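You operate a simulated robot arm through the tools that you are given. There is no shell and no other tool.

The job below is to be done with a simulated robot arm. You get a single attempt, and the scene is never put back.

JOB
Wind the block in the winder back to 3 turns, stand it in the grey box and pour carbon in.
Fine: thread lever off after winding and before the block comes out; about half the silver tin goes in, and the tin goes back. Set down upright: carbon block, silver tin.

Only the result counts: the job must be done as asked and must still hold three seconds after the hand-in. Knocking over, shifting, dropping, spilling or breaking anything else fails it.

ROBOT AND FRAMES
A 6-joint arm with a two-finger parallel gripper, fixed in place. Base frame: the origin is on the floor under the middle of its stand, x ahead of it, y to its left, z up. Lengths are in mm, angles in rad, forces in N, time in s.
With the tool pointing down near the work surface it reaches from about 320 to 740 mm from the base axis. Its first joint turns from -1.152 to 1.152 rad. Payload 2.45 kg.
The tool frame sits at the grasp point between the pads (the TCP): z along the fingers, y along the line on which they close. The tips reach 24 mm beyond it. Largest opening 68 mm; finger width 17, thickness 10; the body of the gripper, 40 by 70 mm, starts 41 mm behind the TCP.
Orientation is that of the tool frame in the base frame, as a unit quaternion [x, y, z, w]. With the fingers straight down and closing along the base's y, the tool's x points along the base's -x, its y along +y and its z along -z.

CONTROLS
- The arm moves only by the tool servo_tool. Its argument "targets" is a list of rows, each an object of numbers (a shift or turn left out is 0, a gripper value left out holds the last): "fingers": the finger opening in cm, from 0 to 6.8; "tx", "ty", "tz": the shift along the base's x, y, z in units of 40 mm (1.0 is 40 mm); "wx", "wy", "wz": the turn, a rotation vector about the base's x, y, z in units of 8 degrees (1.0 is 8 degrees). In form: [{"fingers": .., "tx": .., "ty": .., "tz": .., "wx": .., "wy": .., "wz": ..}, ...]. A call has 1 to 20 rows; each row shifts and turns the commanded pose from where the row before left it. A call with a number of a shift or a turn outside -1 to 1 is refused whole. Each row takes 0.2 s and may step no farther than 50 mm and 0.15 rad from the row before; otherwise, or with a gripper value out of range, the whole call is refused. Where a pose cannot be reached the arm comes as near as it can. A force on the tool above 90 N (or 10 N above the force at the start of the call, whichever is more), or a blocked arm, ends the call early, and 0.2 s more pass. The fingers move at their own pace (about 108 mm/s each) and stop on an object; they squeeze with about 28 N. The grip force told is the motor's: it shows also when the fingers shut on nothing. Time passes only in rows, and 0.2 s behind the last, so rows that do not move let the fingers close. The reply holds the time, the measured pose of the TCP, the force on the tool along the base axes, the opening and the grip force, in the units named above and with some noise, with the torque about the TCP (base axes, N m) and any sound that the robot's microphone picked up.
- Cameras (640 x 400 px; columns grow to the right, rows downward): "scene" is fixed at [177.8, 453, 1447.7]; the picture's right is [-0.38, -0.92, 0.00], its down [-0.53, 0.22, -0.82] and it looks along [0.75, -0.31, -0.58] (base axes); focal length 214 px, centre (320, 200). "wrist" rides on the gripper at [84, 11, -75] in the tool frame; the picture's right is [-0.13, 0.99, 0.00], its down [-0.60, -0.08, -0.79] and it looks along [-0.79, -0.10, 0.61] (tool axes); focal length 251 px, centre (320, 200). There is no depth. A picture from a camera that has moved, and an enlarged one, comes with that camera's place and axes in the base frame and with its lens. The place of the scene camera against the robot may be out by one fixed shift of up to 25 mm in any direction.
- grab_frame(camera): a new picture of that camera. It takes no simulated time.
- enlarge(camera, box): a new picture of the part [left, top, right, bottom] of that camera's present view, enlarged. It takes no simulated time.
- finish_job(): hands the job in; it is judged then, once.

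Nothing tells you positions but the pictures and the camera data. Unless the task says otherwise, let go and move clear before handing in.

The tools are called after "Emit:" as a command line: name --argument value ..., lists and objects as JSON in quotes. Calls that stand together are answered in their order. servo_tool: Moves the arm, as the interface text tells. Its arguments: {"type":"object","properties":{"targets":{"type":"array","items":{"type":"object","properties":{"fingers":{"type":"number"},"tx":{"type":"number"},"ty":{"type":"number"},"tz":{"type":"number"},"wx":{"type":"number"},"wy":{"type":"number"},"wz":{"type":"number"}}}}},"required":["targets"]} The other tools are called the same way: grab_frame (camera) takes a picture; enlarge (camera, box) takes an enlarged picture of a part of a camera's view; finish_job () hands the job in.

At the start:

```text
clock: 0.0
eef_pos: [342.1, 270.5, 1408.2]
ee_rot: [0.0, 1.0, 0.0, 0.0]
ft_force: [-0.2, 0.1, 0.0]
ft_torque: [-0.03, 0.01, -0.01]
gripper_width: 68.0
finger_force: 0.1
```

scene: 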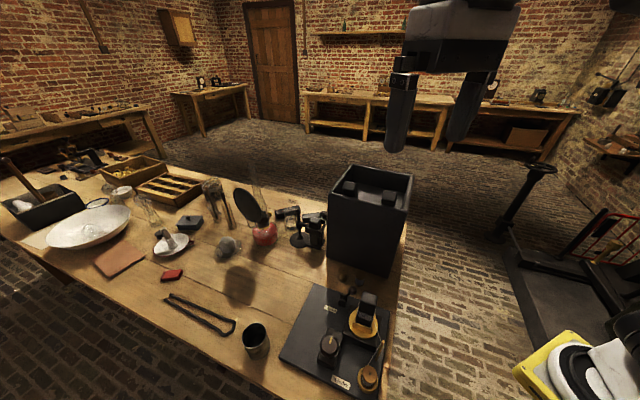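
wrist: 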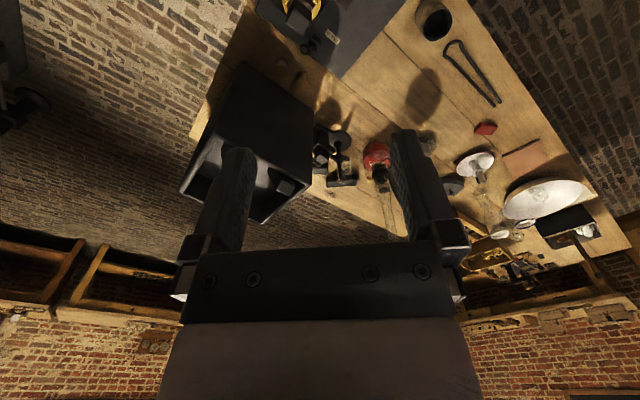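

I see a bench with a winder plate (front right), a tall grey box behind it, and a silver/dark tin to the left. I'll look closely at these parts before any motion.

Emit:
enlarge --camera "scene" --box '[270, 270, 410, 400]'

Emit:
enlarge --camera "scene" --box '[310, 150, 430, 290]'

Emit:
enlarge --camera "scene" --box '[140, 170, 340, 300]'

Emit:
enlarge --camera "scene" --box '[0, 140, 200, 290]'

Emit:
enlarge --camera "wrist" --box '[170, 0, 490, 200]'

```text
3.08 times, centred on (340, 335) of scene
camera zoom: at [177.8, 453.0, 1447.7], right [-0.38, -0.92, 0.0], down [-0.53, 0.22, -0.82], along [0.75, -0.31, -0.58], focal length 660 px, centre (258, -215)
```

zoom: 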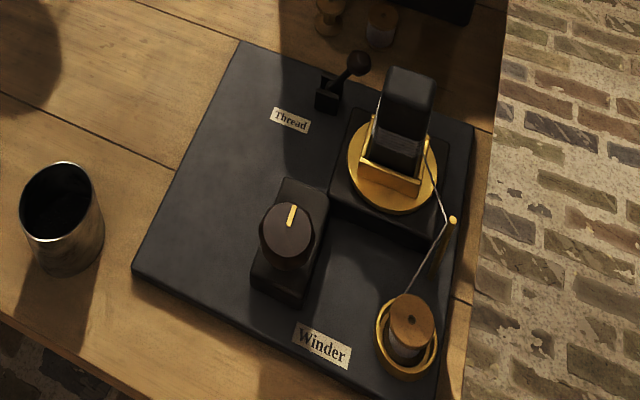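

```text
2.86 times, centred on (370, 220) of scene
camera zoom: at [177.8, 453.0, 1447.7], right [-0.38, -0.92, 0.0], down [-0.53, 0.22, -0.82], along [0.75, -0.31, -0.58], focal length 613 px, centre (177, 143)
```

zoom: 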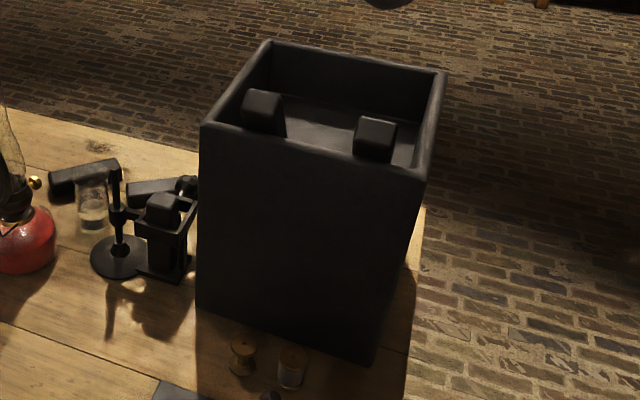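

```text
3.08 times, centred on (240, 235) of scene
camera zoom: at [177.8, 453.0, 1447.7], right [-0.38, -0.92, 0.0], down [-0.53, 0.22, -0.82], along [0.75, -0.31, -0.58], focal length 660 px, centre (566, 92)
```

zoom: 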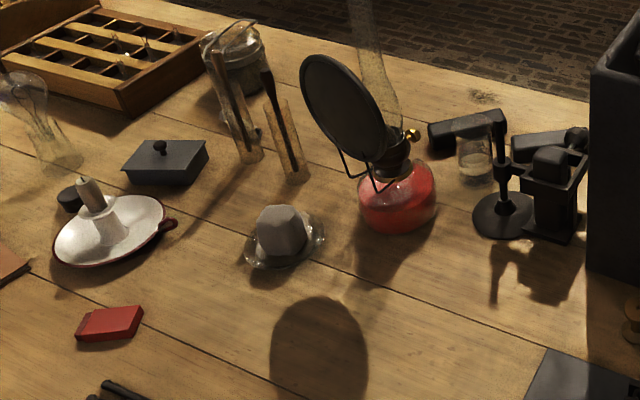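

```text
2.67 times, centred on (100, 215) of scene
camera zoom: at [177.8, 453.0, 1447.7], right [-0.38, -0.92, 0.0], down [-0.53, 0.22, -0.82], along [0.75, -0.31, -0.58], focal length 572 px, centre (907, 160)
```

zoom: 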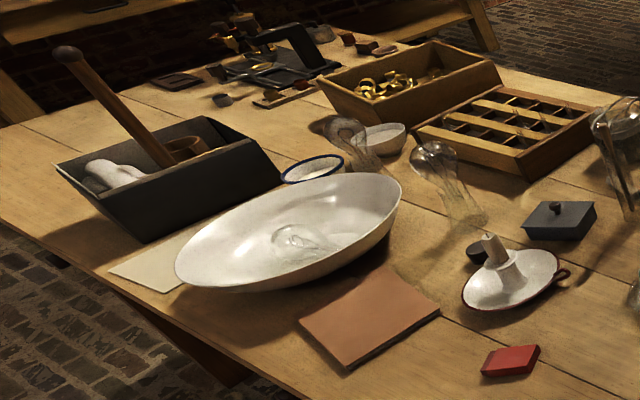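

```text
2.00 times, centred on (330, 100) of wrist
camera zoom: at [257.9, 279.3, 1482.4], right [0.13, 0.99, 0.0], down [0.6, -0.08, 0.79], along [0.79, -0.1, -0.61], focal length 503 px, centre (300, 400)
```

zoom: 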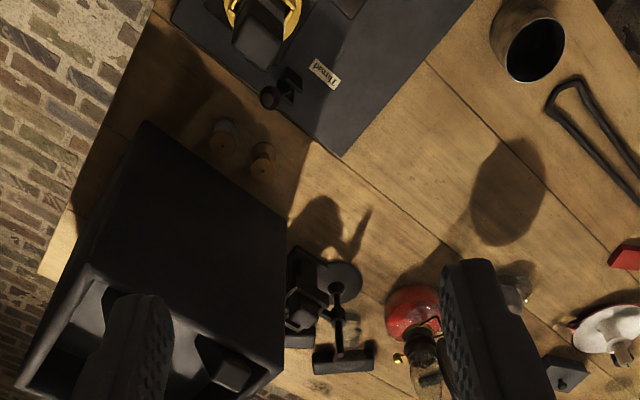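

The winder plate (knob, brass turntable with block, thread lever, spool), the tall dark grey box with two blocks in it, and the metal tin are all visible. I'll lower the arm well clear of everything to get closer wrist views.

Emit:
servo_tool --targets '[{"tz": -0.9, "ty": -0.2}, {"tz": -0.9, "ty": -0.2}, {"tz": -0.9, "ty": -0.2}, {"tz": -0.9, "ty": -0.2}, {"tz": -0.9, "ty": -0.2}, {"tz": -0.9, "ty": -0.2}]'

Emit:
grab_frame --camera "wrist"

Emit:
grab_frame --camera "scene"

```text
clock: 1.4
eef_pos: [340.1, 220.5, 1189.9]
ee_rot: [0.0, 1.0, 0.001, 0.0]
ft_force: [0.1, 0.3, -0.1]
ft_torque: [-0.01, -0.01, -0.01]
gripper_width: 67.9
finger_force: 0.0
```

```text
taken
camera wrist: at [256.1, 229.9, 1265.0], right [0.13, 0.99, 0.0], down [0.6, -0.08, 0.79], along [0.79, -0.1, -0.61], focal length 251 px, centre (320, 200)
```

wrist: 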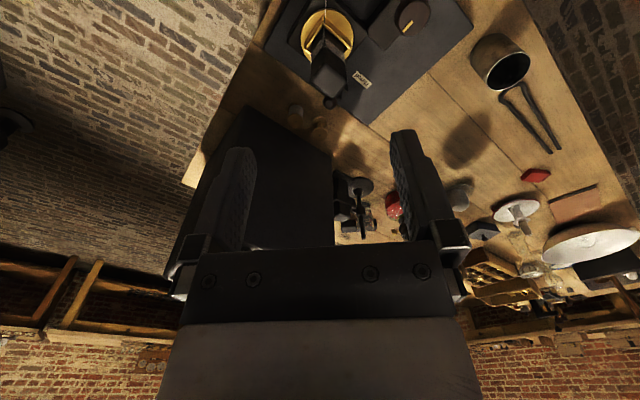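

```text
taken
```

scene: 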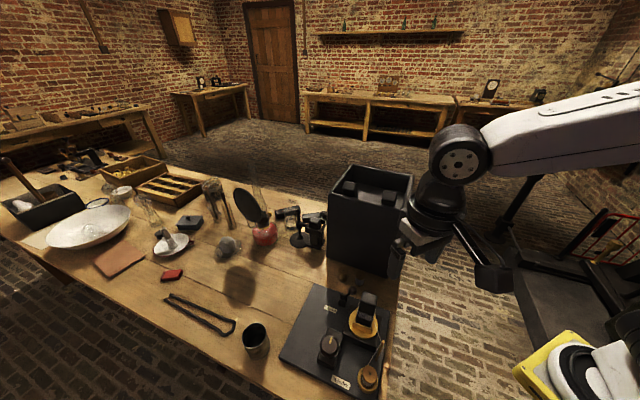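

The wrist camera looks too far forward, so I'll tilt the tool back to look straight down on the winder from above.

Emit:
servo_tool --targets '[{"wy": 1, "tx": 0.3}, {"wy": 1, "tx": 0.3}, {"wy": 1, "tx": 0.3}, {"wy": 1, "tx": 0.3}, {"wy": 1, "tx": 0.3}]'

Emit:
grab_frame --camera "wrist"

```text
clock: 2.6
eef_pos: [402.6, 222.6, 1190.4]
ee_rot: [-0.001, 0.939, 0.001, -0.343]
ft_force: [0.4, 0.1, 0.5]
ft_torque: [0.01, -0.01, 0.0]
gripper_width: 68.0
finger_force: 0.0
```

```text
taken
camera wrist: at [386.7, 231.9, 1302.7], right [0.1, 0.99, -0.08], down [0.97, -0.08, 0.22], along [0.21, -0.1, -0.97], focal length 251 px, centre (320, 200)
```

wrist: 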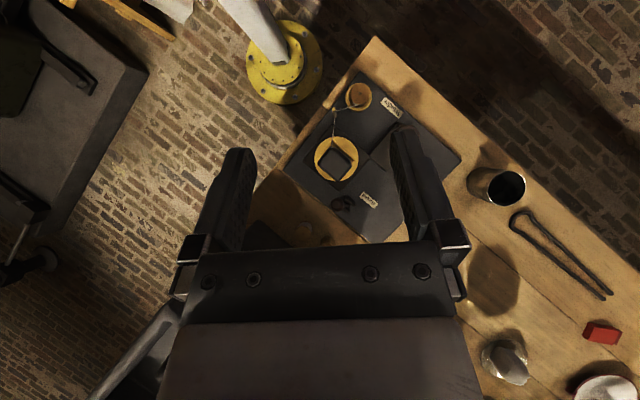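

The wrist camera now looks down on the winder and tin. I'll enlarge to read details.

Emit:
enlarge --camera "wrist" --box '[260, 60, 480, 250]'

Emit:
enlarge --camera "wrist" --box '[300, 80, 400, 200]'

Emit:
enlarge --camera "wrist" --box '[440, 130, 560, 230]'

Emit:
enlarge --camera "scene" --box '[330, 280, 400, 360]'

Emit:
enlarge --camera "scene" --box '[320, 155, 420, 225]'

```text
2.11 times, centred on (370, 155) of wrist
camera zoom: at [386.7, 231.9, 1302.7], right [0.1, 0.99, -0.08], down [0.97, -0.08, 0.22], along [0.21, -0.1, -0.97], focal length 529 px, centre (215, 295)
```

zoom: 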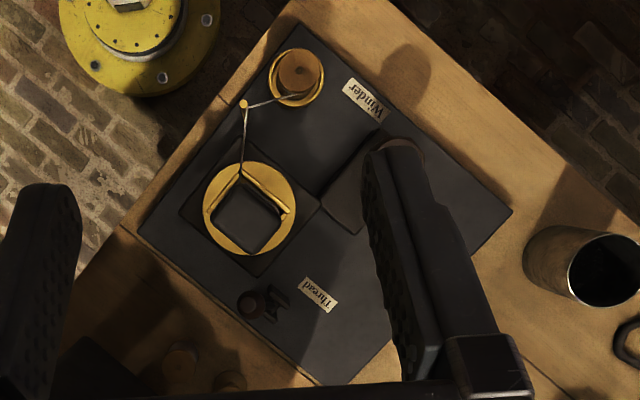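

```text
3.33 times, centred on (350, 140) of wrist
camera zoom: at [386.7, 231.9, 1302.7], right [0.1, 0.99, -0.08], down [0.97, -0.08, 0.22], along [0.21, -0.1, -0.97], focal length 838 px, centre (220, 400)
```

zoom: 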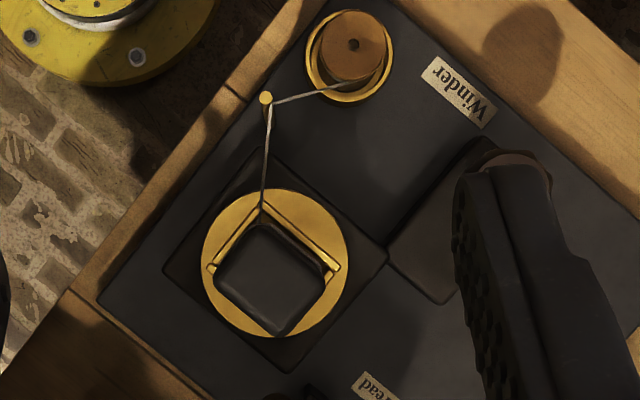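

```text
4.00 times, centred on (500, 180) of wrist
camera zoom: at [386.7, 231.9, 1302.7], right [0.1, 0.99, -0.08], down [0.97, -0.08, 0.22], along [0.21, -0.1, -0.97], focal length 1006 px, centre (-400, 280)
```

zoom: 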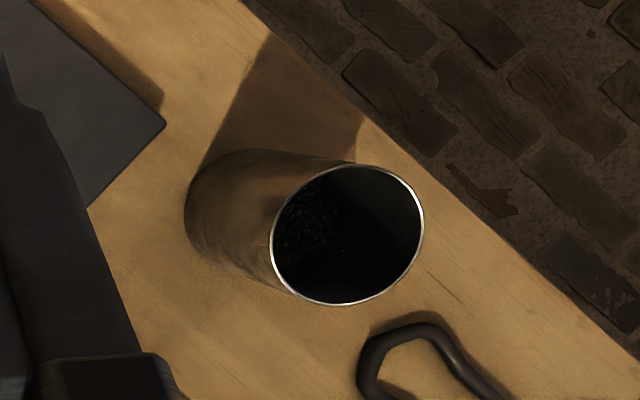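

```text
5.00 times, centred on (365, 320) of scene
camera zoom: at [177.8, 453.0, 1447.6], right [-0.38, -0.92, 0.0], down [-0.53, 0.22, -0.82], along [0.75, -0.31, -0.58], focal length 1072 px, centre (95, -400)
```

zoom: 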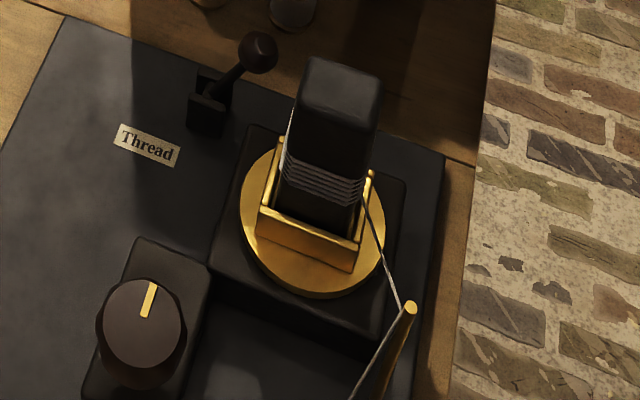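

```text
5.71 times, centred on (370, 190) of scene
camera zoom: at [177.8, 453.0, 1447.6], right [-0.38, -0.92, 0.0], down [-0.53, 0.22, -0.82], along [0.75, -0.31, -0.58], focal length 1226 px, centre (34, 257)
```

zoom: 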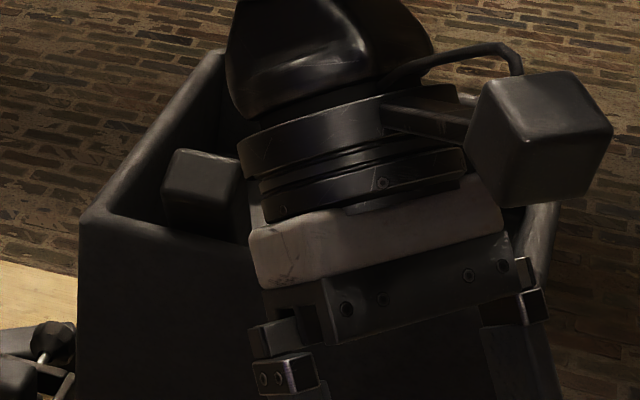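

Emit:
enlarge --camera "scene" --box '[350, 300, 380, 325]'

Emit:
enlarge --camera "scene" --box '[335, 330, 365, 355]'

Emit:
enlarge --camera "scene" --box '[335, 280, 375, 310]'

Emit:
enlarge --camera "scene" --box '[340, 330, 400, 400]'

```text
16.00 times, centred on (365, 312) of scene
camera zoom: at [177.8, 453.0, 1447.6], right [-0.38, -0.92, 0.0], down [-0.53, 0.22, -0.82], along [0.75, -0.31, -0.58], focal length 3432 px, centre (-400, -1600)
```

zoom: 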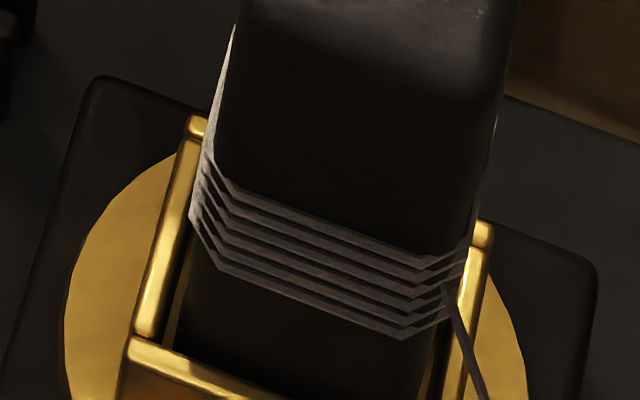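

```text
16.00 times, centred on (350, 342) of scene
camera zoom: at [177.8, 453.0, 1447.6], right [-0.38, -0.92, 0.0], down [-0.53, 0.22, -0.82], along [0.75, -0.31, -0.58], focal length 3432 px, centre (-160, -2080)
```

zoom: 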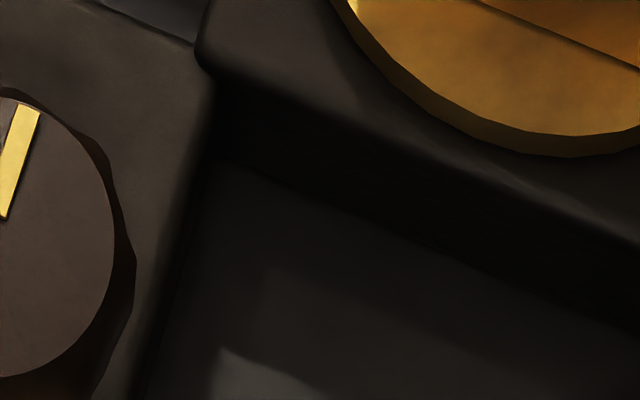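

```text
13.33 times, centred on (355, 295) of scene
camera zoom: at [177.8, 453.0, 1447.6], right [-0.38, -0.92, 0.0], down [-0.53, 0.22, -0.82], along [0.75, -0.31, -0.58], focal length 2860 px, centre (-147, -1067)
```

zoom: 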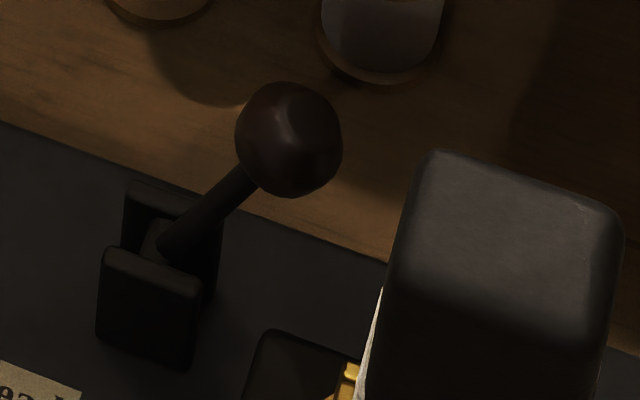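

```text
5.71 times, centred on (370, 365) of scene
camera zoom: at [177.8, 453.0, 1447.6], right [-0.38, -0.92, 0.0], down [-0.53, 0.22, -0.82], along [0.75, -0.31, -0.58], focal length 1226 px, centre (34, -743)
```

zoom: 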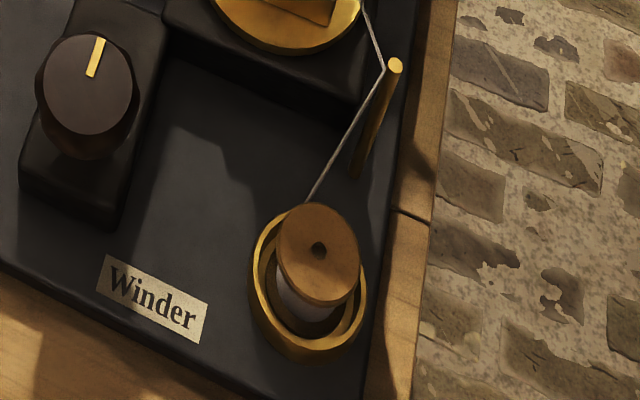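

Plate top seems near z≈811 mm, the winder around (480,240), tall box around (680,45) with its rim near z≈1105. I'll take a second, closer look-down view for triangulation.

Emit:
servo_tool --targets '[{"tx": 0.5, "ty": 0.3, "tz": -0.3}, {"tx": 0.5, "ty": 0.3, "tz": -0.3}, {"tx": 0.5, "ty": 0.3, "tz": -0.3}]'

Emit:
grab_frame --camera "wrist"

Emit:
enlarge --camera "wrist" --box '[200, 0, 400, 125]'

Emit:
enlarge --camera "wrist" --box '[360, 0, 560, 125]'

```text
clock: 3.4
eef_pos: [461.0, 257.6, 1155.3]
ee_rot: [0.001, 0.94, 0.002, -0.341]
ft_force: [-0.5, -0.4, -0.5]
ft_torque: [-0.02, 0.03, -0.01]
gripper_width: 68.1
finger_force: 0.0
```

```text
taken
camera wrist: at [445.9, 267.6, 1266.4], right [0.1, 0.99, -0.08], down [0.97, -0.08, 0.22], along [0.21, -0.1, -0.97], focal length 251 px, centre (320, 200)
```

wrist: 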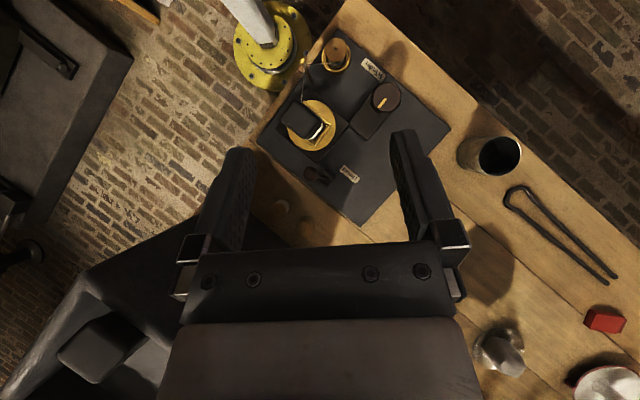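

```text
3.20 times, centred on (300, 62) of wrist
camera zoom: at [445.9, 267.6, 1266.4], right [0.1, 0.99, -0.08], down [0.97, -0.08, 0.22], along [0.21, -0.1, -0.97], focal length 805 px, centre (384, 640)
```

zoom: 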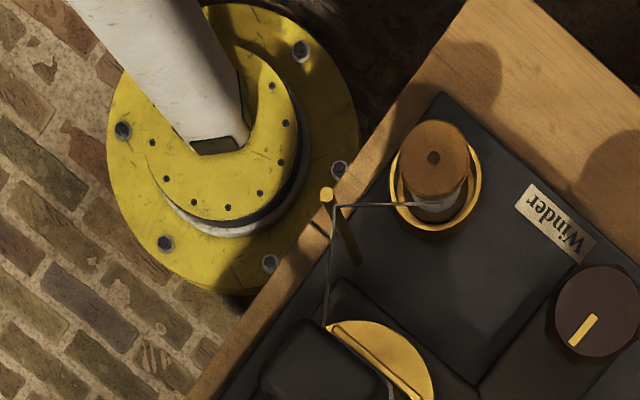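

```text
3.20 times, centred on (460, 62) of wrist
camera zoom: at [445.9, 267.6, 1266.4], right [0.1, 0.99, -0.08], down [0.97, -0.08, 0.22], along [0.21, -0.1, -0.97], focal length 805 px, centre (-128, 640)
```

zoom: 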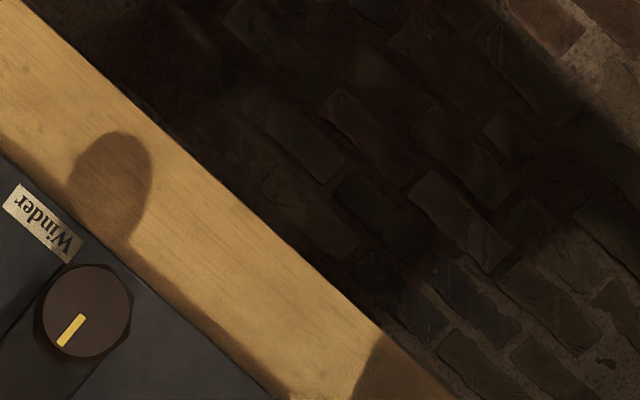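

Emit:
enlarge --camera "wrist" --box '[250, 30, 410, 130]'

Emit:
enlarge --camera "wrist" --box '[250, 125, 410, 225]'

Emit:
enlarge --camera "wrist" --box '[420, 110, 580, 210]'

Emit:
enlarge --camera "wrist" --box '[0, 230, 240, 400]'

```text
4.00 times, centred on (330, 80) of wrist
camera zoom: at [445.9, 267.6, 1266.4], right [0.1, 0.99, -0.08], down [0.97, -0.08, 0.22], along [0.21, -0.1, -0.97], focal length 1006 px, centre (280, 680)
```

zoom: 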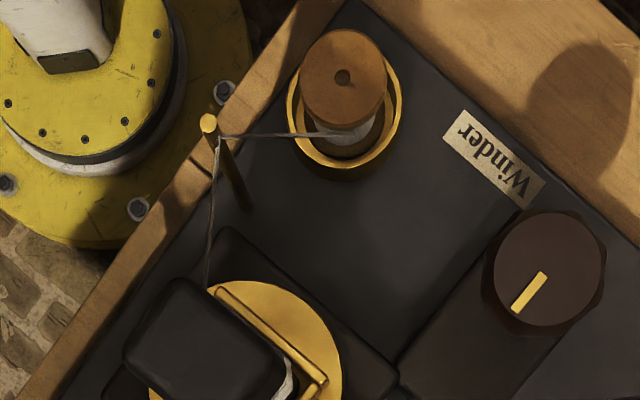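

```text
4.00 times, centred on (330, 175) of wrist
camera zoom: at [445.9, 267.6, 1266.4], right [0.1, 0.99, -0.08], down [0.97, -0.08, 0.22], along [0.21, -0.1, -0.97], focal length 1006 px, centre (280, 300)
```

zoom: 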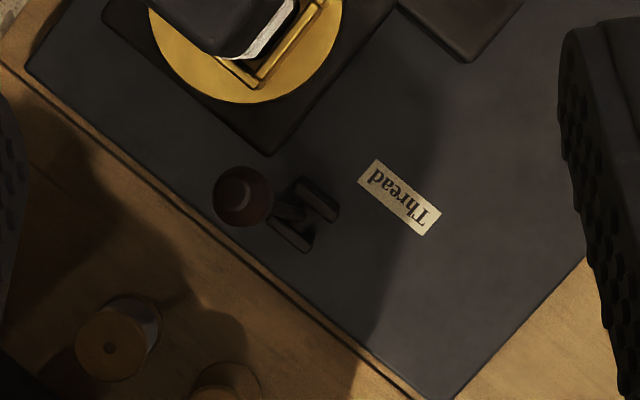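

```text
4.00 times, centred on (500, 160) of wrist
camera zoom: at [445.9, 267.6, 1266.4], right [0.1, 0.99, -0.08], down [0.97, -0.08, 0.22], along [0.21, -0.1, -0.97], focal length 1006 px, centre (-400, 360)
```

zoom: 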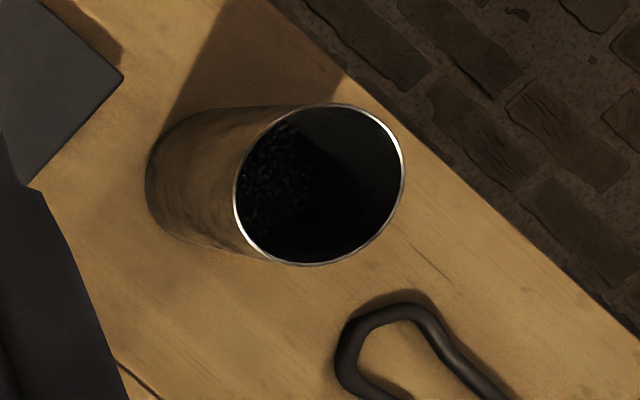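

```text
2.35 times, centred on (120, 315) of wrist
camera zoom: at [445.9, 267.6, 1266.4], right [0.1, 0.99, -0.08], down [0.97, -0.08, 0.22], along [0.21, -0.1, -0.97], focal length 592 px, centre (791, -71)
```

zoom: 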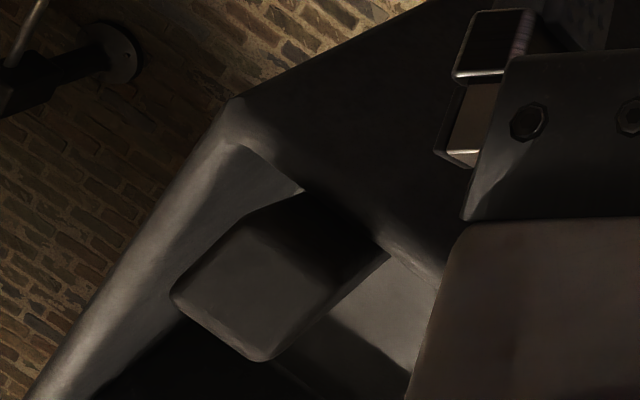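

From triangulation: plate top z≈811, block top ≈(411,224,976), lever ball ≈(486,216,886), knob ≈(389,335,880), tin ≈(489,506). Next I look into the tall box from above to see where the block can stand.

Emit:
servo_tool --targets '[{"tz": 0.92, "wy": -1}, {"tz": 0.92, "wy": -1}, {"tz": 0.92, "wy": -1}, {"tx": 0.51, "ty": -0.88, "wy": -1}, {"tx": 0.51, "ty": -0.88, "wy": -1}, {"tx": 0.51, "ty": -0.88}, {"tx": 0.51, "ty": -0.88}, {"tx": 0.51, "ty": -0.88}, {"tx": 0.51, "ty": -0.88}]'

Emit:
grab_frame --camera "wrist"

Emit:
enlarge --camera "wrist" --box '[200, 0, 440, 150]'

```text
clock: 5.4
eef_pos: [582.1, 42.9, 1263.5]
ee_rot: [-0.001, 1.0, 0.001, 0.0]
ft_force: [0.8, 0.1, 0.0]
ft_torque: [0.05, 0.01, 0.04]
gripper_width: 67.8
finger_force: 0.0
```

```text
taken
camera wrist: at [498.6, 52.8, 1338.3], right [0.13, 0.99, 0.0], down [0.6, -0.08, 0.79], along [0.79, -0.1, -0.61], focal length 251 px, centre (320, 200)
```

wrist: 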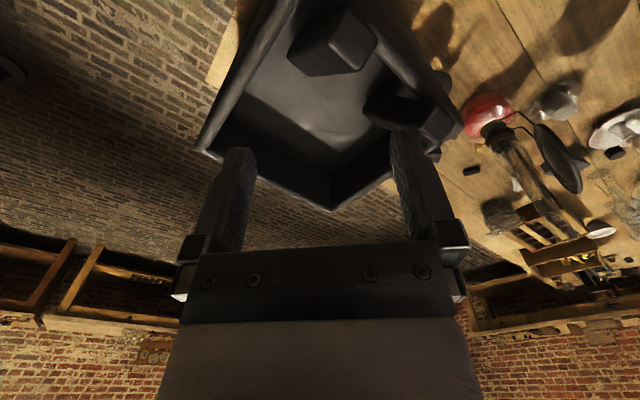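

```text
2.67 times, centred on (320, 75) of wrist
camera zoom: at [498.6, 52.8, 1338.3], right [0.13, 0.99, 0.0], down [0.6, -0.08, 0.79], along [0.79, -0.1, -0.61], focal length 670 px, centre (320, 533)
```

zoom: 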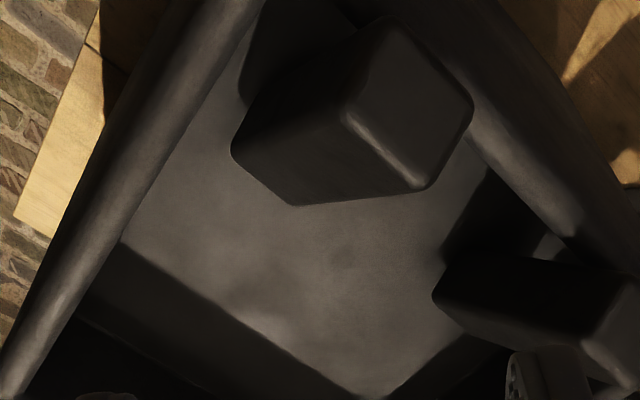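

The box has a floor roughly 120 mm below its rim and two blocks in it near the front; I need a clearer look at how they stand. I'll zoom and then view from directly above.

Emit:
enlarge --camera "wrist" --box '[270, 0, 400, 85]'

Emit:
enlarge --camera "wrist" --box '[340, 70, 480, 160]'

Emit:
servo_tool --targets '[{"tz": 0.5, "wy": 1}, {"tz": 0.5, "wy": 1}, {"tz": 0.5, "wy": 1, "tx": 0.5}, {"tz": 0.5, "tx": 0.5}]'

Emit:
grab_frame --camera "wrist"

Emit:
enlarge --camera "wrist" --box '[200, 0, 440, 150]'

```text
4.71 times, centred on (335, 42) of wrist
camera zoom: at [498.6, 52.8, 1338.3], right [0.13, 0.99, 0.0], down [0.6, -0.08, 0.79], along [0.79, -0.1, -0.61], focal length 1183 px, centre (249, 941)
```

zoom: 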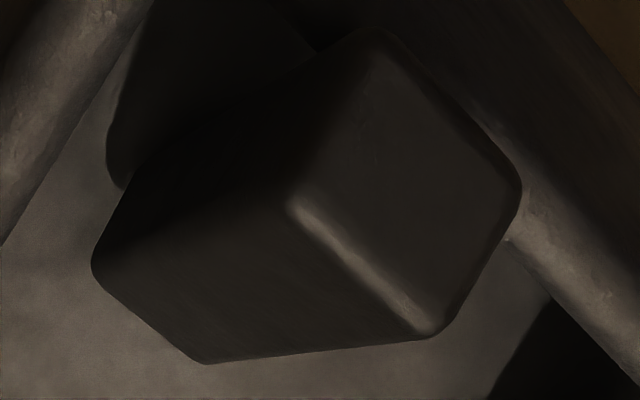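

```text
4.44 times, centred on (410, 115) of wrist
camera zoom: at [498.6, 52.8, 1338.3], right [0.13, 0.99, 0.0], down [0.6, -0.08, 0.79], along [0.79, -0.1, -0.61], focal length 1118 px, centre (-80, 578)
```

zoom: 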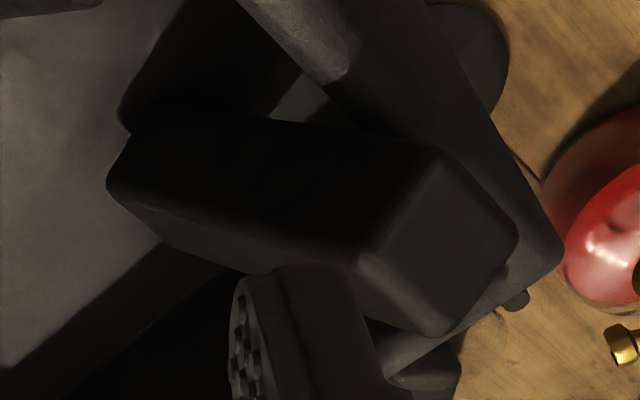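

```text
clock: 6.4
eef_pos: [575.0, 43.6, 1285.0]
ee_rot: [0.0, 0.978, 0.002, -0.206]
ft_force: [-0.3, 0.3, 0.0]
ft_torque: [0.0, -0.01, -0.01]
gripper_width: 68.0
finger_force: 0.0
out of reach, approached as far as the arm can: row 3, 4
```

```text
taken
camera wrist: at [529.2, 52.6, 1387.8], right [0.12, 0.99, -0.05], down [0.87, -0.08, 0.48], along [0.47, -0.1, -0.88], focal length 251 px, centre (320, 200)
```

wrist: 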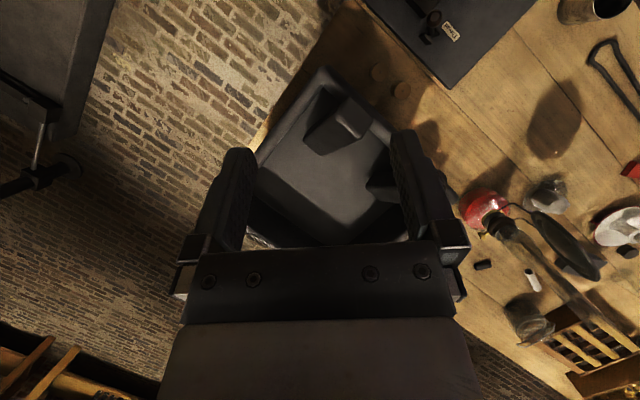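

```text
2.67 times, centred on (320, 75) of wrist
camera zoom: at [529.2, 52.6, 1387.8], right [0.12, 0.99, -0.05], down [0.87, -0.08, 0.48], along [0.47, -0.1, -0.88], focal length 670 px, centre (320, 533)
```

zoom: 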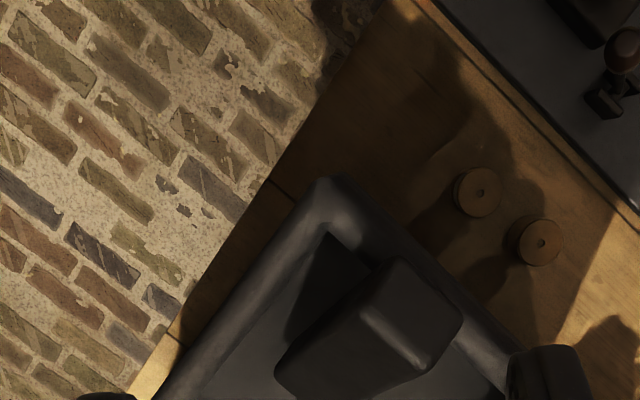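

The two blocks in the box lean against its front wall, leaving free floor between and behind them. I'll test whether the arm reaches above that free area with the tool vertical.

Emit:
servo_tool --targets '[{"wy": -1, "tx": 0.2}, {"wy": -1, "tx": 0.2}, {"wy": -1, "tx": 0.3}, {"tx": 0.5, "tz": -0.4}, {"tx": 0.5, "tz": -0.4}, {"tx": 0.4, "tz": -0.4}, {"tx": 0.2, "ty": 0.4}, {"tx": 0.2}]'

Emit:
grab_frame --camera "wrist"

Emit:
enlarge --camera "wrist" --box '[200, 0, 440, 150]'

```text
clock: 8.2
eef_pos: [679.2, 61.0, 1237.8]
ee_rot: [0.0, 1.0, 0.002, 0.0]
ft_force: [0.2, -1.0, -1.5]
ft_torque: [-0.01, 0.01, -0.01]
gripper_width: 68.1
finger_force: 0.0
```

```text
taken
camera wrist: at [594.1, 70.2, 1311.8], right [0.13, 0.99, 0.0], down [0.6, -0.08, 0.79], along [0.79, -0.1, -0.61], focal length 251 px, centre (320, 200)
```

wrist: 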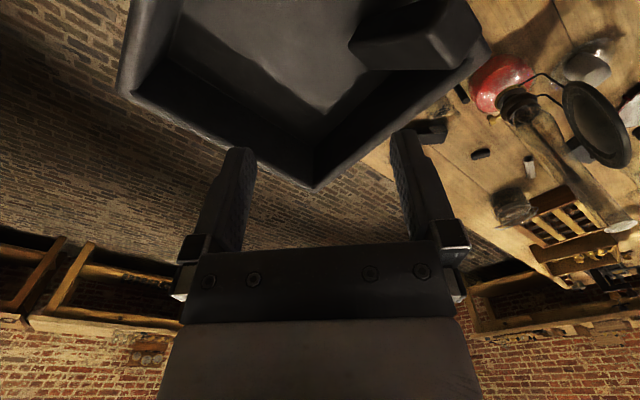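

```text
2.67 times, centred on (320, 75) of wrist
camera zoom: at [594.1, 70.2, 1311.8], right [0.13, 0.99, 0.0], down [0.6, -0.08, 0.79], along [0.79, -0.1, -0.61], focal length 670 px, centre (320, 533)
```

zoom: 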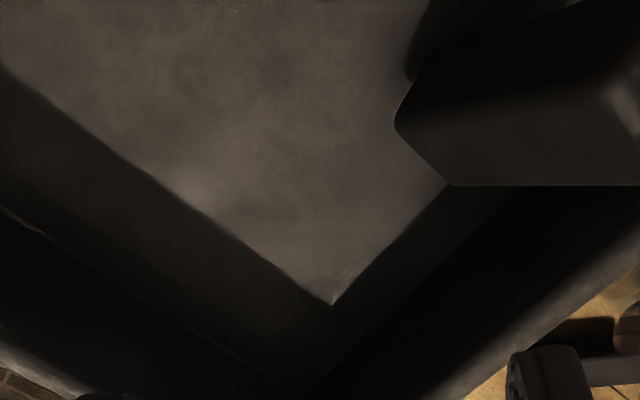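

The arm reaches above the box. I'll test the candidate release spot between/behind the leaning blocks, around (707,21), at the height needed to clear the rim.

Emit:
servo_tool --targets '[{"tx": 0.35, "ty": -0.5, "tz": -0.2}, {"tx": 0.35, "ty": -0.5, "tz": -0.2}, {}]'

Emit:
grab_frame --camera "wrist"

Emit:
grab_frame --camera "scene"

```text
clock: 9.0
eef_pos: [706.6, 18.5, 1222.1]
ee_rot: [0.0, 1.0, 0.001, 0.0]
ft_force: [0.8, -0.2, 0.7]
ft_torque: [0.01, -0.01, 0.07]
gripper_width: 68.1
finger_force: 0.0
```

```text
taken
camera wrist: at [621.3, 28.7, 1297.1], right [0.13, 0.99, 0.0], down [0.6, -0.08, 0.79], along [0.79, -0.1, -0.61], focal length 251 px, centre (320, 200)
```

wrist: 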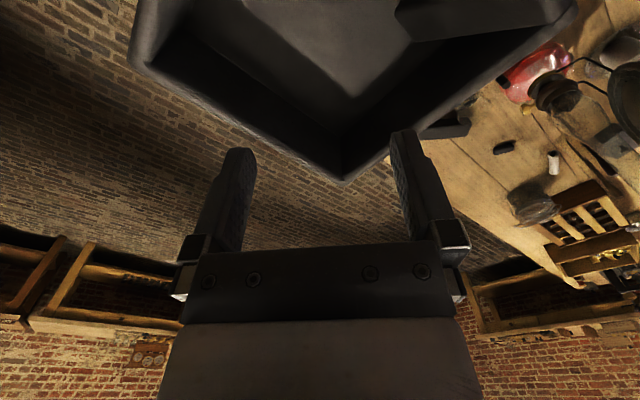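

```text
taken
```

scene: 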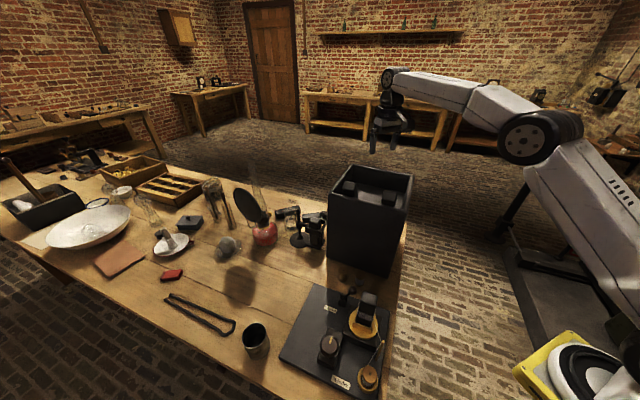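

Reach is fine. Now I go over to the winder knob for a close look from above.

Emit:
servo_tool --targets '[{"tx": -0.725, "ty": 0.72}, {"tx": -0.725, "ty": 0.72}, {"tx": -0.725, "ty": 0.72}, {"tx": -0.725, "ty": 0.72}, {"tx": -0.725, "ty": 0.72}, {"tx": -0.725, "ty": 0.72}, {"tx": -0.725, "ty": 0.72}, {"tx": -0.725, "ty": 0.72}, {"tx": -0.725, "ty": 0.72}, {"tx": -0.725, "ty": 0.72}, {"tx": -0.725, "ty": 0.72}, {"tz": -0.9}, {"tz": -0.9}, {"tz": -0.9}, {"tz": -0.9}, {"tz": -0.9}]'

Emit:
grab_frame --camera "wrist"

Emit:
enlarge --camera "wrist" --box '[200, 0, 440, 150]'

```text
clock: 12.4
eef_pos: [385.3, 337.2, 1042.0]
ee_rot: [0.0, 1.0, 0.001, 0.0]
ft_force: [1.0, -0.4, 0.4]
ft_torque: [0.01, -0.02, -0.02]
gripper_width: 68.1
finger_force: 0.0
```

```text
taken
camera wrist: at [302.2, 346.6, 1117.9], right [0.13, 0.99, 0.0], down [0.6, -0.08, 0.79], along [0.79, -0.1, -0.61], focal length 251 px, centre (320, 200)
```

wrist: 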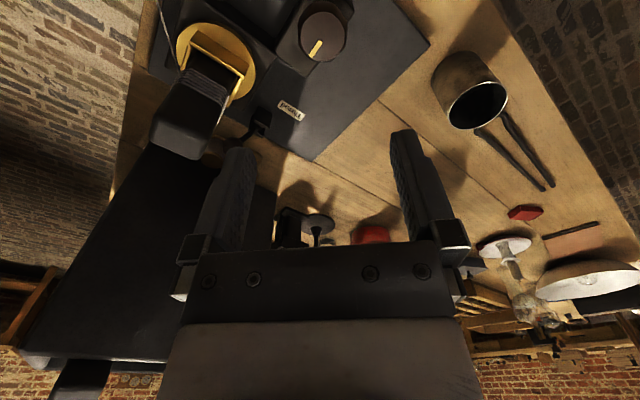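

```text
2.67 times, centred on (320, 75) of wrist
camera zoom: at [302.2, 346.6, 1117.9], right [0.13, 0.99, 0.0], down [0.6, -0.08, 0.79], along [0.79, -0.1, -0.61], focal length 670 px, centre (320, 533)
```

zoom: 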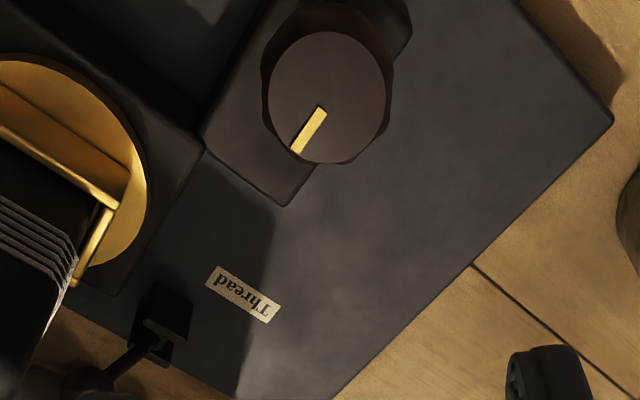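

Emit:
enlarge --camera "scene" --box '[290, 270, 410, 380]'

Emit:
enlarge --camera "wrist" --box '[280, 0, 370, 60]'

Emit:
enlarge --camera "wrist" --box '[140, 0, 280, 160]'

```text
3.64 times, centred on (350, 325) of scene
camera zoom: at [177.8, 453.0, 1447.6], right [-0.38, -0.92, 0.0], down [-0.53, 0.22, -0.82], along [0.75, -0.31, -0.58], focal length 780 px, centre (211, -254)
```

zoom: 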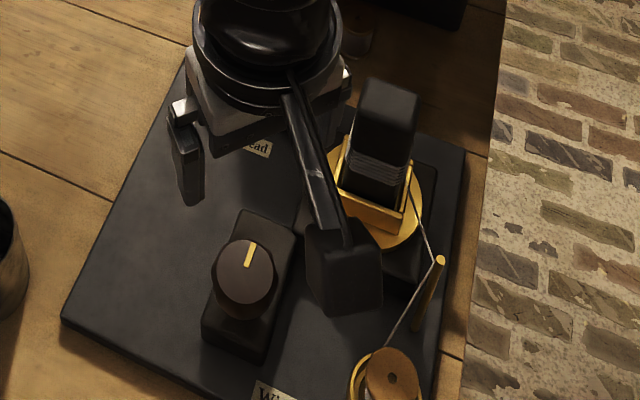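

```text
6.67 times, centred on (325, 30) of wrist
camera zoom: at [302.2, 346.6, 1117.9], right [0.13, 0.99, 0.0], down [0.6, -0.08, 0.79], along [0.79, -0.1, -0.61], focal length 1676 px, centre (287, 1333)
```

zoom: 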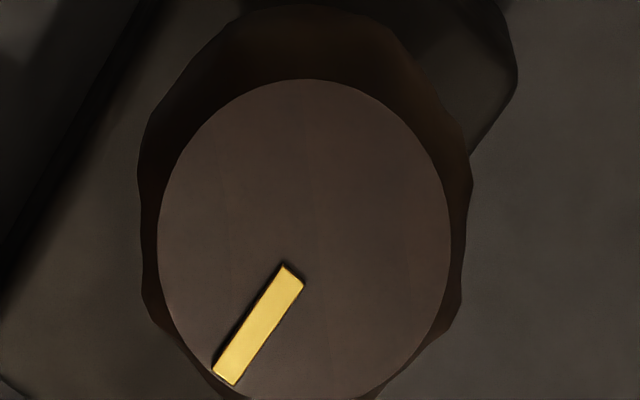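

```text
2.50 times, centred on (210, 80) of wrist
camera zoom: at [302.2, 346.6, 1117.9], right [0.13, 0.99, 0.0], down [0.6, -0.08, 0.79], along [0.79, -0.1, -0.61], focal length 629 px, centre (595, 500)
```

zoom: 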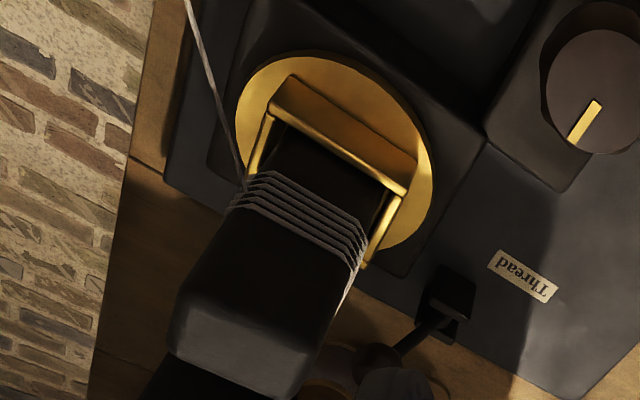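

The knob (≈39 mm across, top ≈(388,338,874)) is clear and its mark points at 12 o'clock; the block has five turns. I'll lower over the knob with open fingers.

Emit:
servo_tool --targets '[{"tx": 0.06, "ty": 0.03, "tz": -0.9}, {"tz": -0.9}, {"tz": -0.9}, {"tz": -0.6}, {"tz": -0.3}]'

Emit:
grab_frame --camera "wrist"

Emit:
enlarge --camera "scene" --box '[290, 270, 410, 380]'

```text
clock: 13.6
eef_pos: [388.7, 337.5, 899.3]
ee_rot: [0.0, 1.0, 0.0, 0.001]
ft_force: [0.1, 0.0, 0.5]
ft_torque: [0.03, 0.02, 0.01]
gripper_width: 68.2
finger_force: 0.0
```

```text
taken
camera wrist: at [304.9, 348.2, 973.6], right [0.13, 0.99, 0.0], down [0.6, -0.08, 0.79], along [0.79, -0.1, -0.61], focal length 251 px, centre (320, 200)
```

wrist: 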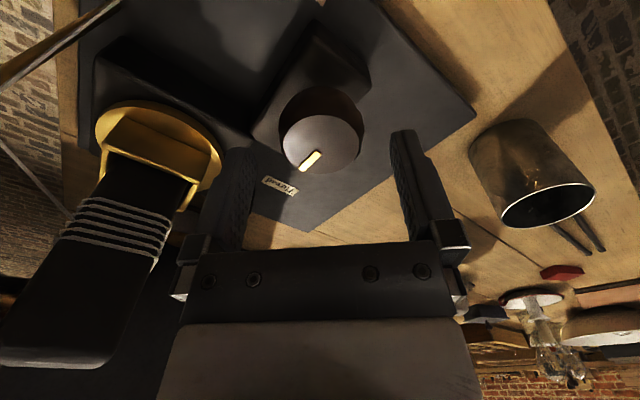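

```text
3.64 times, centred on (350, 325) of scene
camera zoom: at [177.8, 453.0, 1447.7], right [-0.38, -0.92, 0.0], down [-0.53, 0.22, -0.82], along [0.75, -0.31, -0.58], focal length 780 px, centre (211, -254)
```

zoom: 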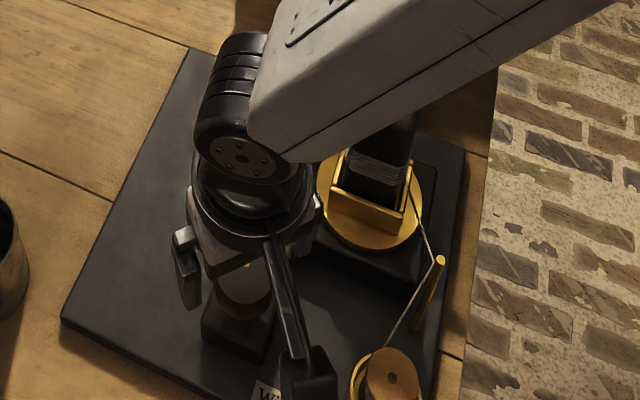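

Aligned over the knob. I'll lower to grip depth and close on it.

Emit:
servo_tool --targets '[{"tz": -0.22, "tx": -0.03, "ty": 0.02}, {"tz": -0.22}, {"fingers": 3.0}, {"fingers": 3.0}, {"fingers": 3.0}]'

Emit:
grab_frame --camera "wrist"

```text
clock: 14.8
eef_pos: [389.0, 338.9, 881.7]
ee_rot: [-0.001, 1.0, 0.001, 0.001]
ft_force: [-1.7, 9.5, -5.6]
ft_torque: [-0.23, -0.21, 0.0]
gripper_width: 43.4
finger_force: 44.7
```

```text
taken
camera wrist: at [304.1, 348.8, 955.7], right [0.13, 0.99, 0.0], down [0.6, -0.08, 0.79], along [0.79, -0.1, -0.61], focal length 251 px, centre (320, 200)
```

wrist: 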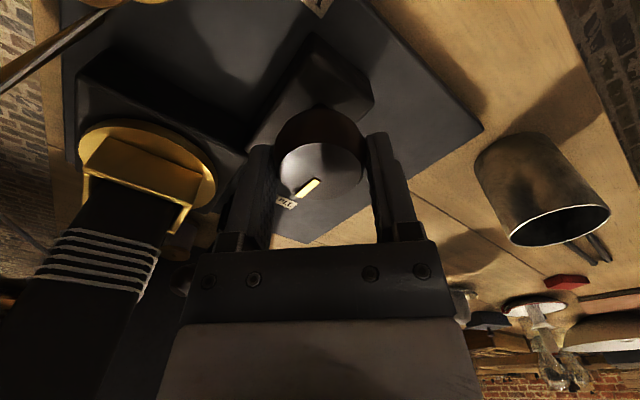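

Gripped at 43 mm. I'll turn the knob a little clockwise (seen from above) and watch the block.

Emit:
servo_tool --targets '[{"ty": 0.02, "wz": -0.5}, {"wz": -0.5}, {"wz": -0.5}, {"wz": -0.5}]'

Emit:
grab_frame --camera "wrist"

Emit:
enlarge --camera "scene" --box '[340, 290, 410, 350]'

```text
clock: 15.8
eef_pos: [388.7, 339.8, 882.5]
ee_rot: [0.14, 0.99, 0.001, 0.0]
ft_force: [4.3, 12.6, -12.0]
ft_torque: [-0.91, 0.11, 0.02]
gripper_width: 43.5
finger_force: 45.0
```

```text
taken
camera wrist: at [310.5, 371.9, 955.8], right [0.4, 0.92, 0.0], down [0.56, -0.24, 0.79], along [0.73, -0.31, -0.61], focal length 251 px, centre (320, 200)
```

wrist: 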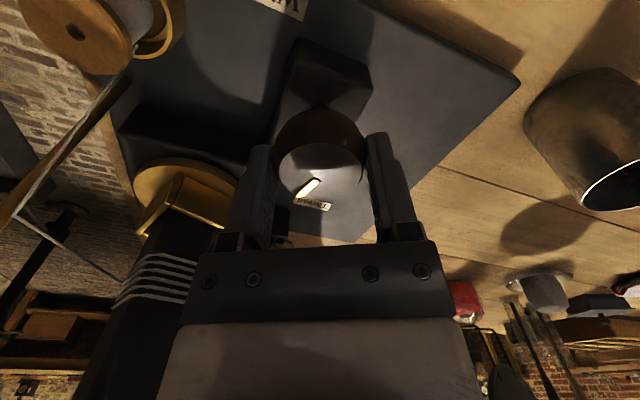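

```text
6.67 times, centred on (375, 320) of scene
camera zoom: at [178.1, 453.5, 1447.5], right [-0.38, -0.92, 0.0], down [-0.53, 0.22, -0.82], along [0.75, -0.31, -0.58], focal length 1430 px, centre (-47, -600)
```

zoom: 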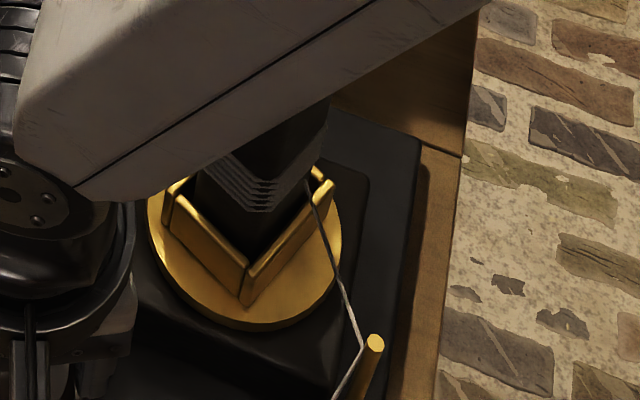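

Emit:
enlarge --camera "scene" --box '[355, 300, 385, 325]'

Emit:
enlarge --camera "wrist" --box '[90, 150, 250, 320]'

Emit:
enlarge --camera "wrist" --box '[260, 100, 380, 220]'

```text
16.00 times, centred on (370, 312) of scene
camera zoom: at [178.1, 453.5, 1447.5], right [-0.38, -0.92, 0.0], down [-0.53, 0.22, -0.82], along [0.75, -0.31, -0.58], focal length 3432 px, centre (-480, -1600)
```

zoom: 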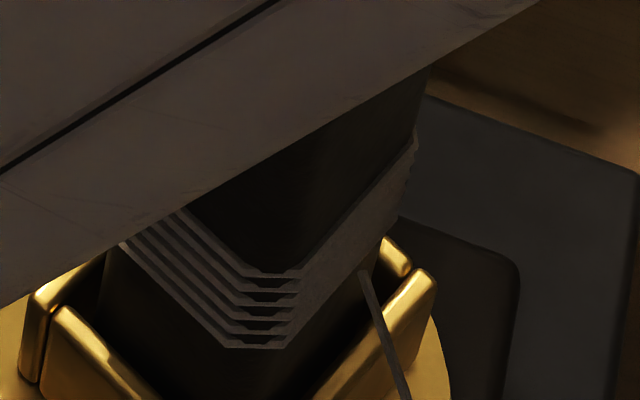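

```text
2.35 times, centred on (170, 235) of wrist
camera zoom: at [310.5, 371.9, 955.8], right [0.4, 0.92, 0.0], down [0.56, -0.24, 0.79], along [0.73, -0.31, -0.61], focal length 592 px, centre (673, 118)
```

zoom: 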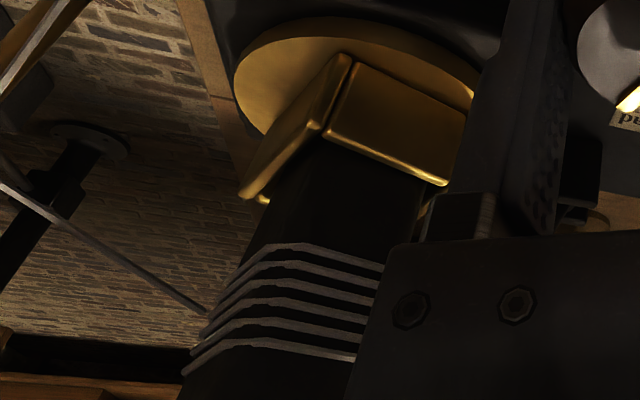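

```text
3.33 times, centred on (320, 160) of wrist
camera zoom: at [310.5, 371.9, 955.8], right [0.4, 0.92, 0.0], down [0.56, -0.24, 0.79], along [0.73, -0.31, -0.61], focal length 838 px, centre (320, 333)
```

zoom: 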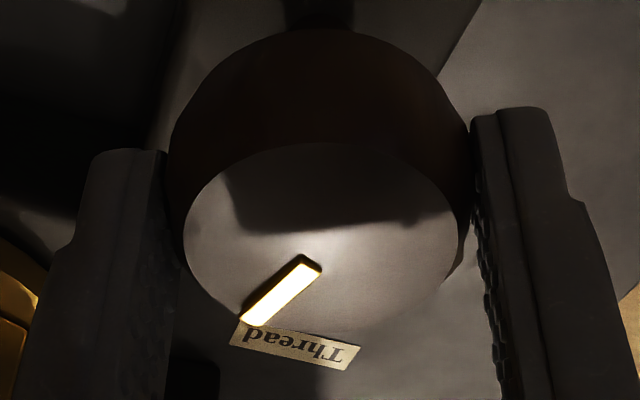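

The turntable turned noticeably for 16° of knob. I'll zoom on the holder corner and then step the knob in small increments to learn direction and ratio.

Emit:
enlarge --camera "scene" --box '[345, 310, 385, 345]'

Emit:
servo_tool --targets '[{"wz": 0.25}]'

Emit:
enlarge --camera "scene" --box '[345, 310, 385, 345]'

Emit:
enlarge --camera "wrist" --box '[90, 150, 250, 320]'

```text
11.43 times, centred on (365, 328) of scene
camera zoom: at [178.1, 453.5, 1447.5], right [-0.38, -0.92, 0.0], down [-0.53, 0.22, -0.82], along [0.75, -0.31, -0.58], focal length 2451 px, centre (-194, -1257)
```

zoom: 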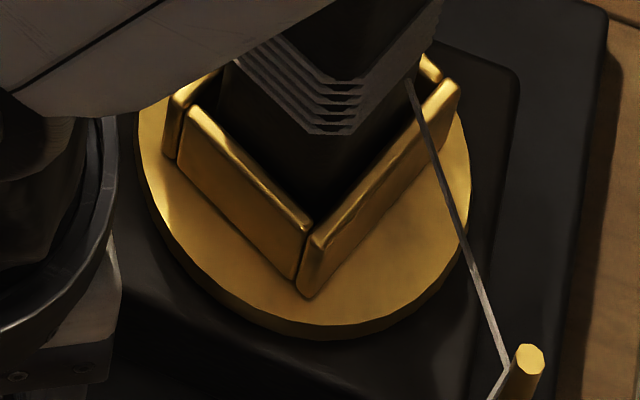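

```text
clock: 16.2
eef_pos: [387.6, 339.7, 881.9]
ee_rot: [0.122, 0.993, 0.001, 0.0]
ft_force: [7.5, 8.9, -15.7]
ft_torque: [-0.26, 0.25, -0.04]
gripper_width: 43.5
finger_force: 45.3
```

```text
11.43 times, centred on (365, 328) of scene
camera zoom: at [178.2, 453.4, 1447.5], right [-0.38, -0.92, 0.0], down [-0.53, 0.22, -0.82], along [0.75, -0.31, -0.58], focal length 2451 px, centre (-194, -1257)
```

zoom: 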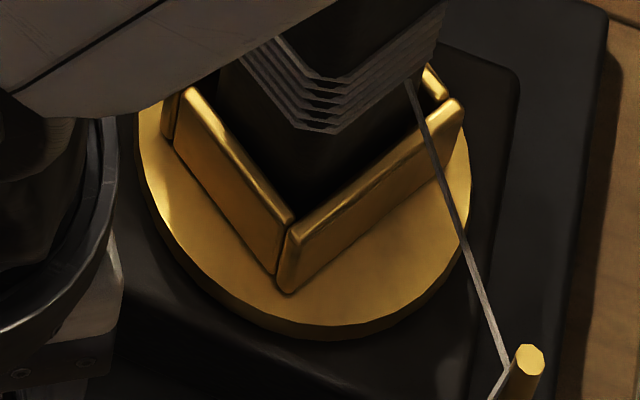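

```text
2.35 times, centred on (170, 235) of wrist
camera zoom: at [309.3, 369.1, 955.8], right [0.37, 0.93, 0.0], down [0.57, -0.22, 0.79], along [0.74, -0.29, -0.61], focal length 592 px, centre (673, 118)
```

zoom: 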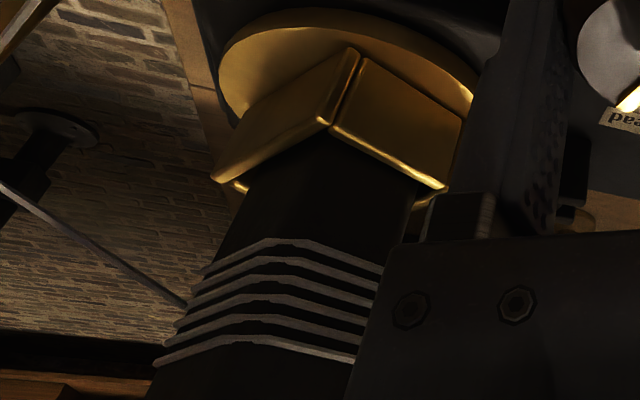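

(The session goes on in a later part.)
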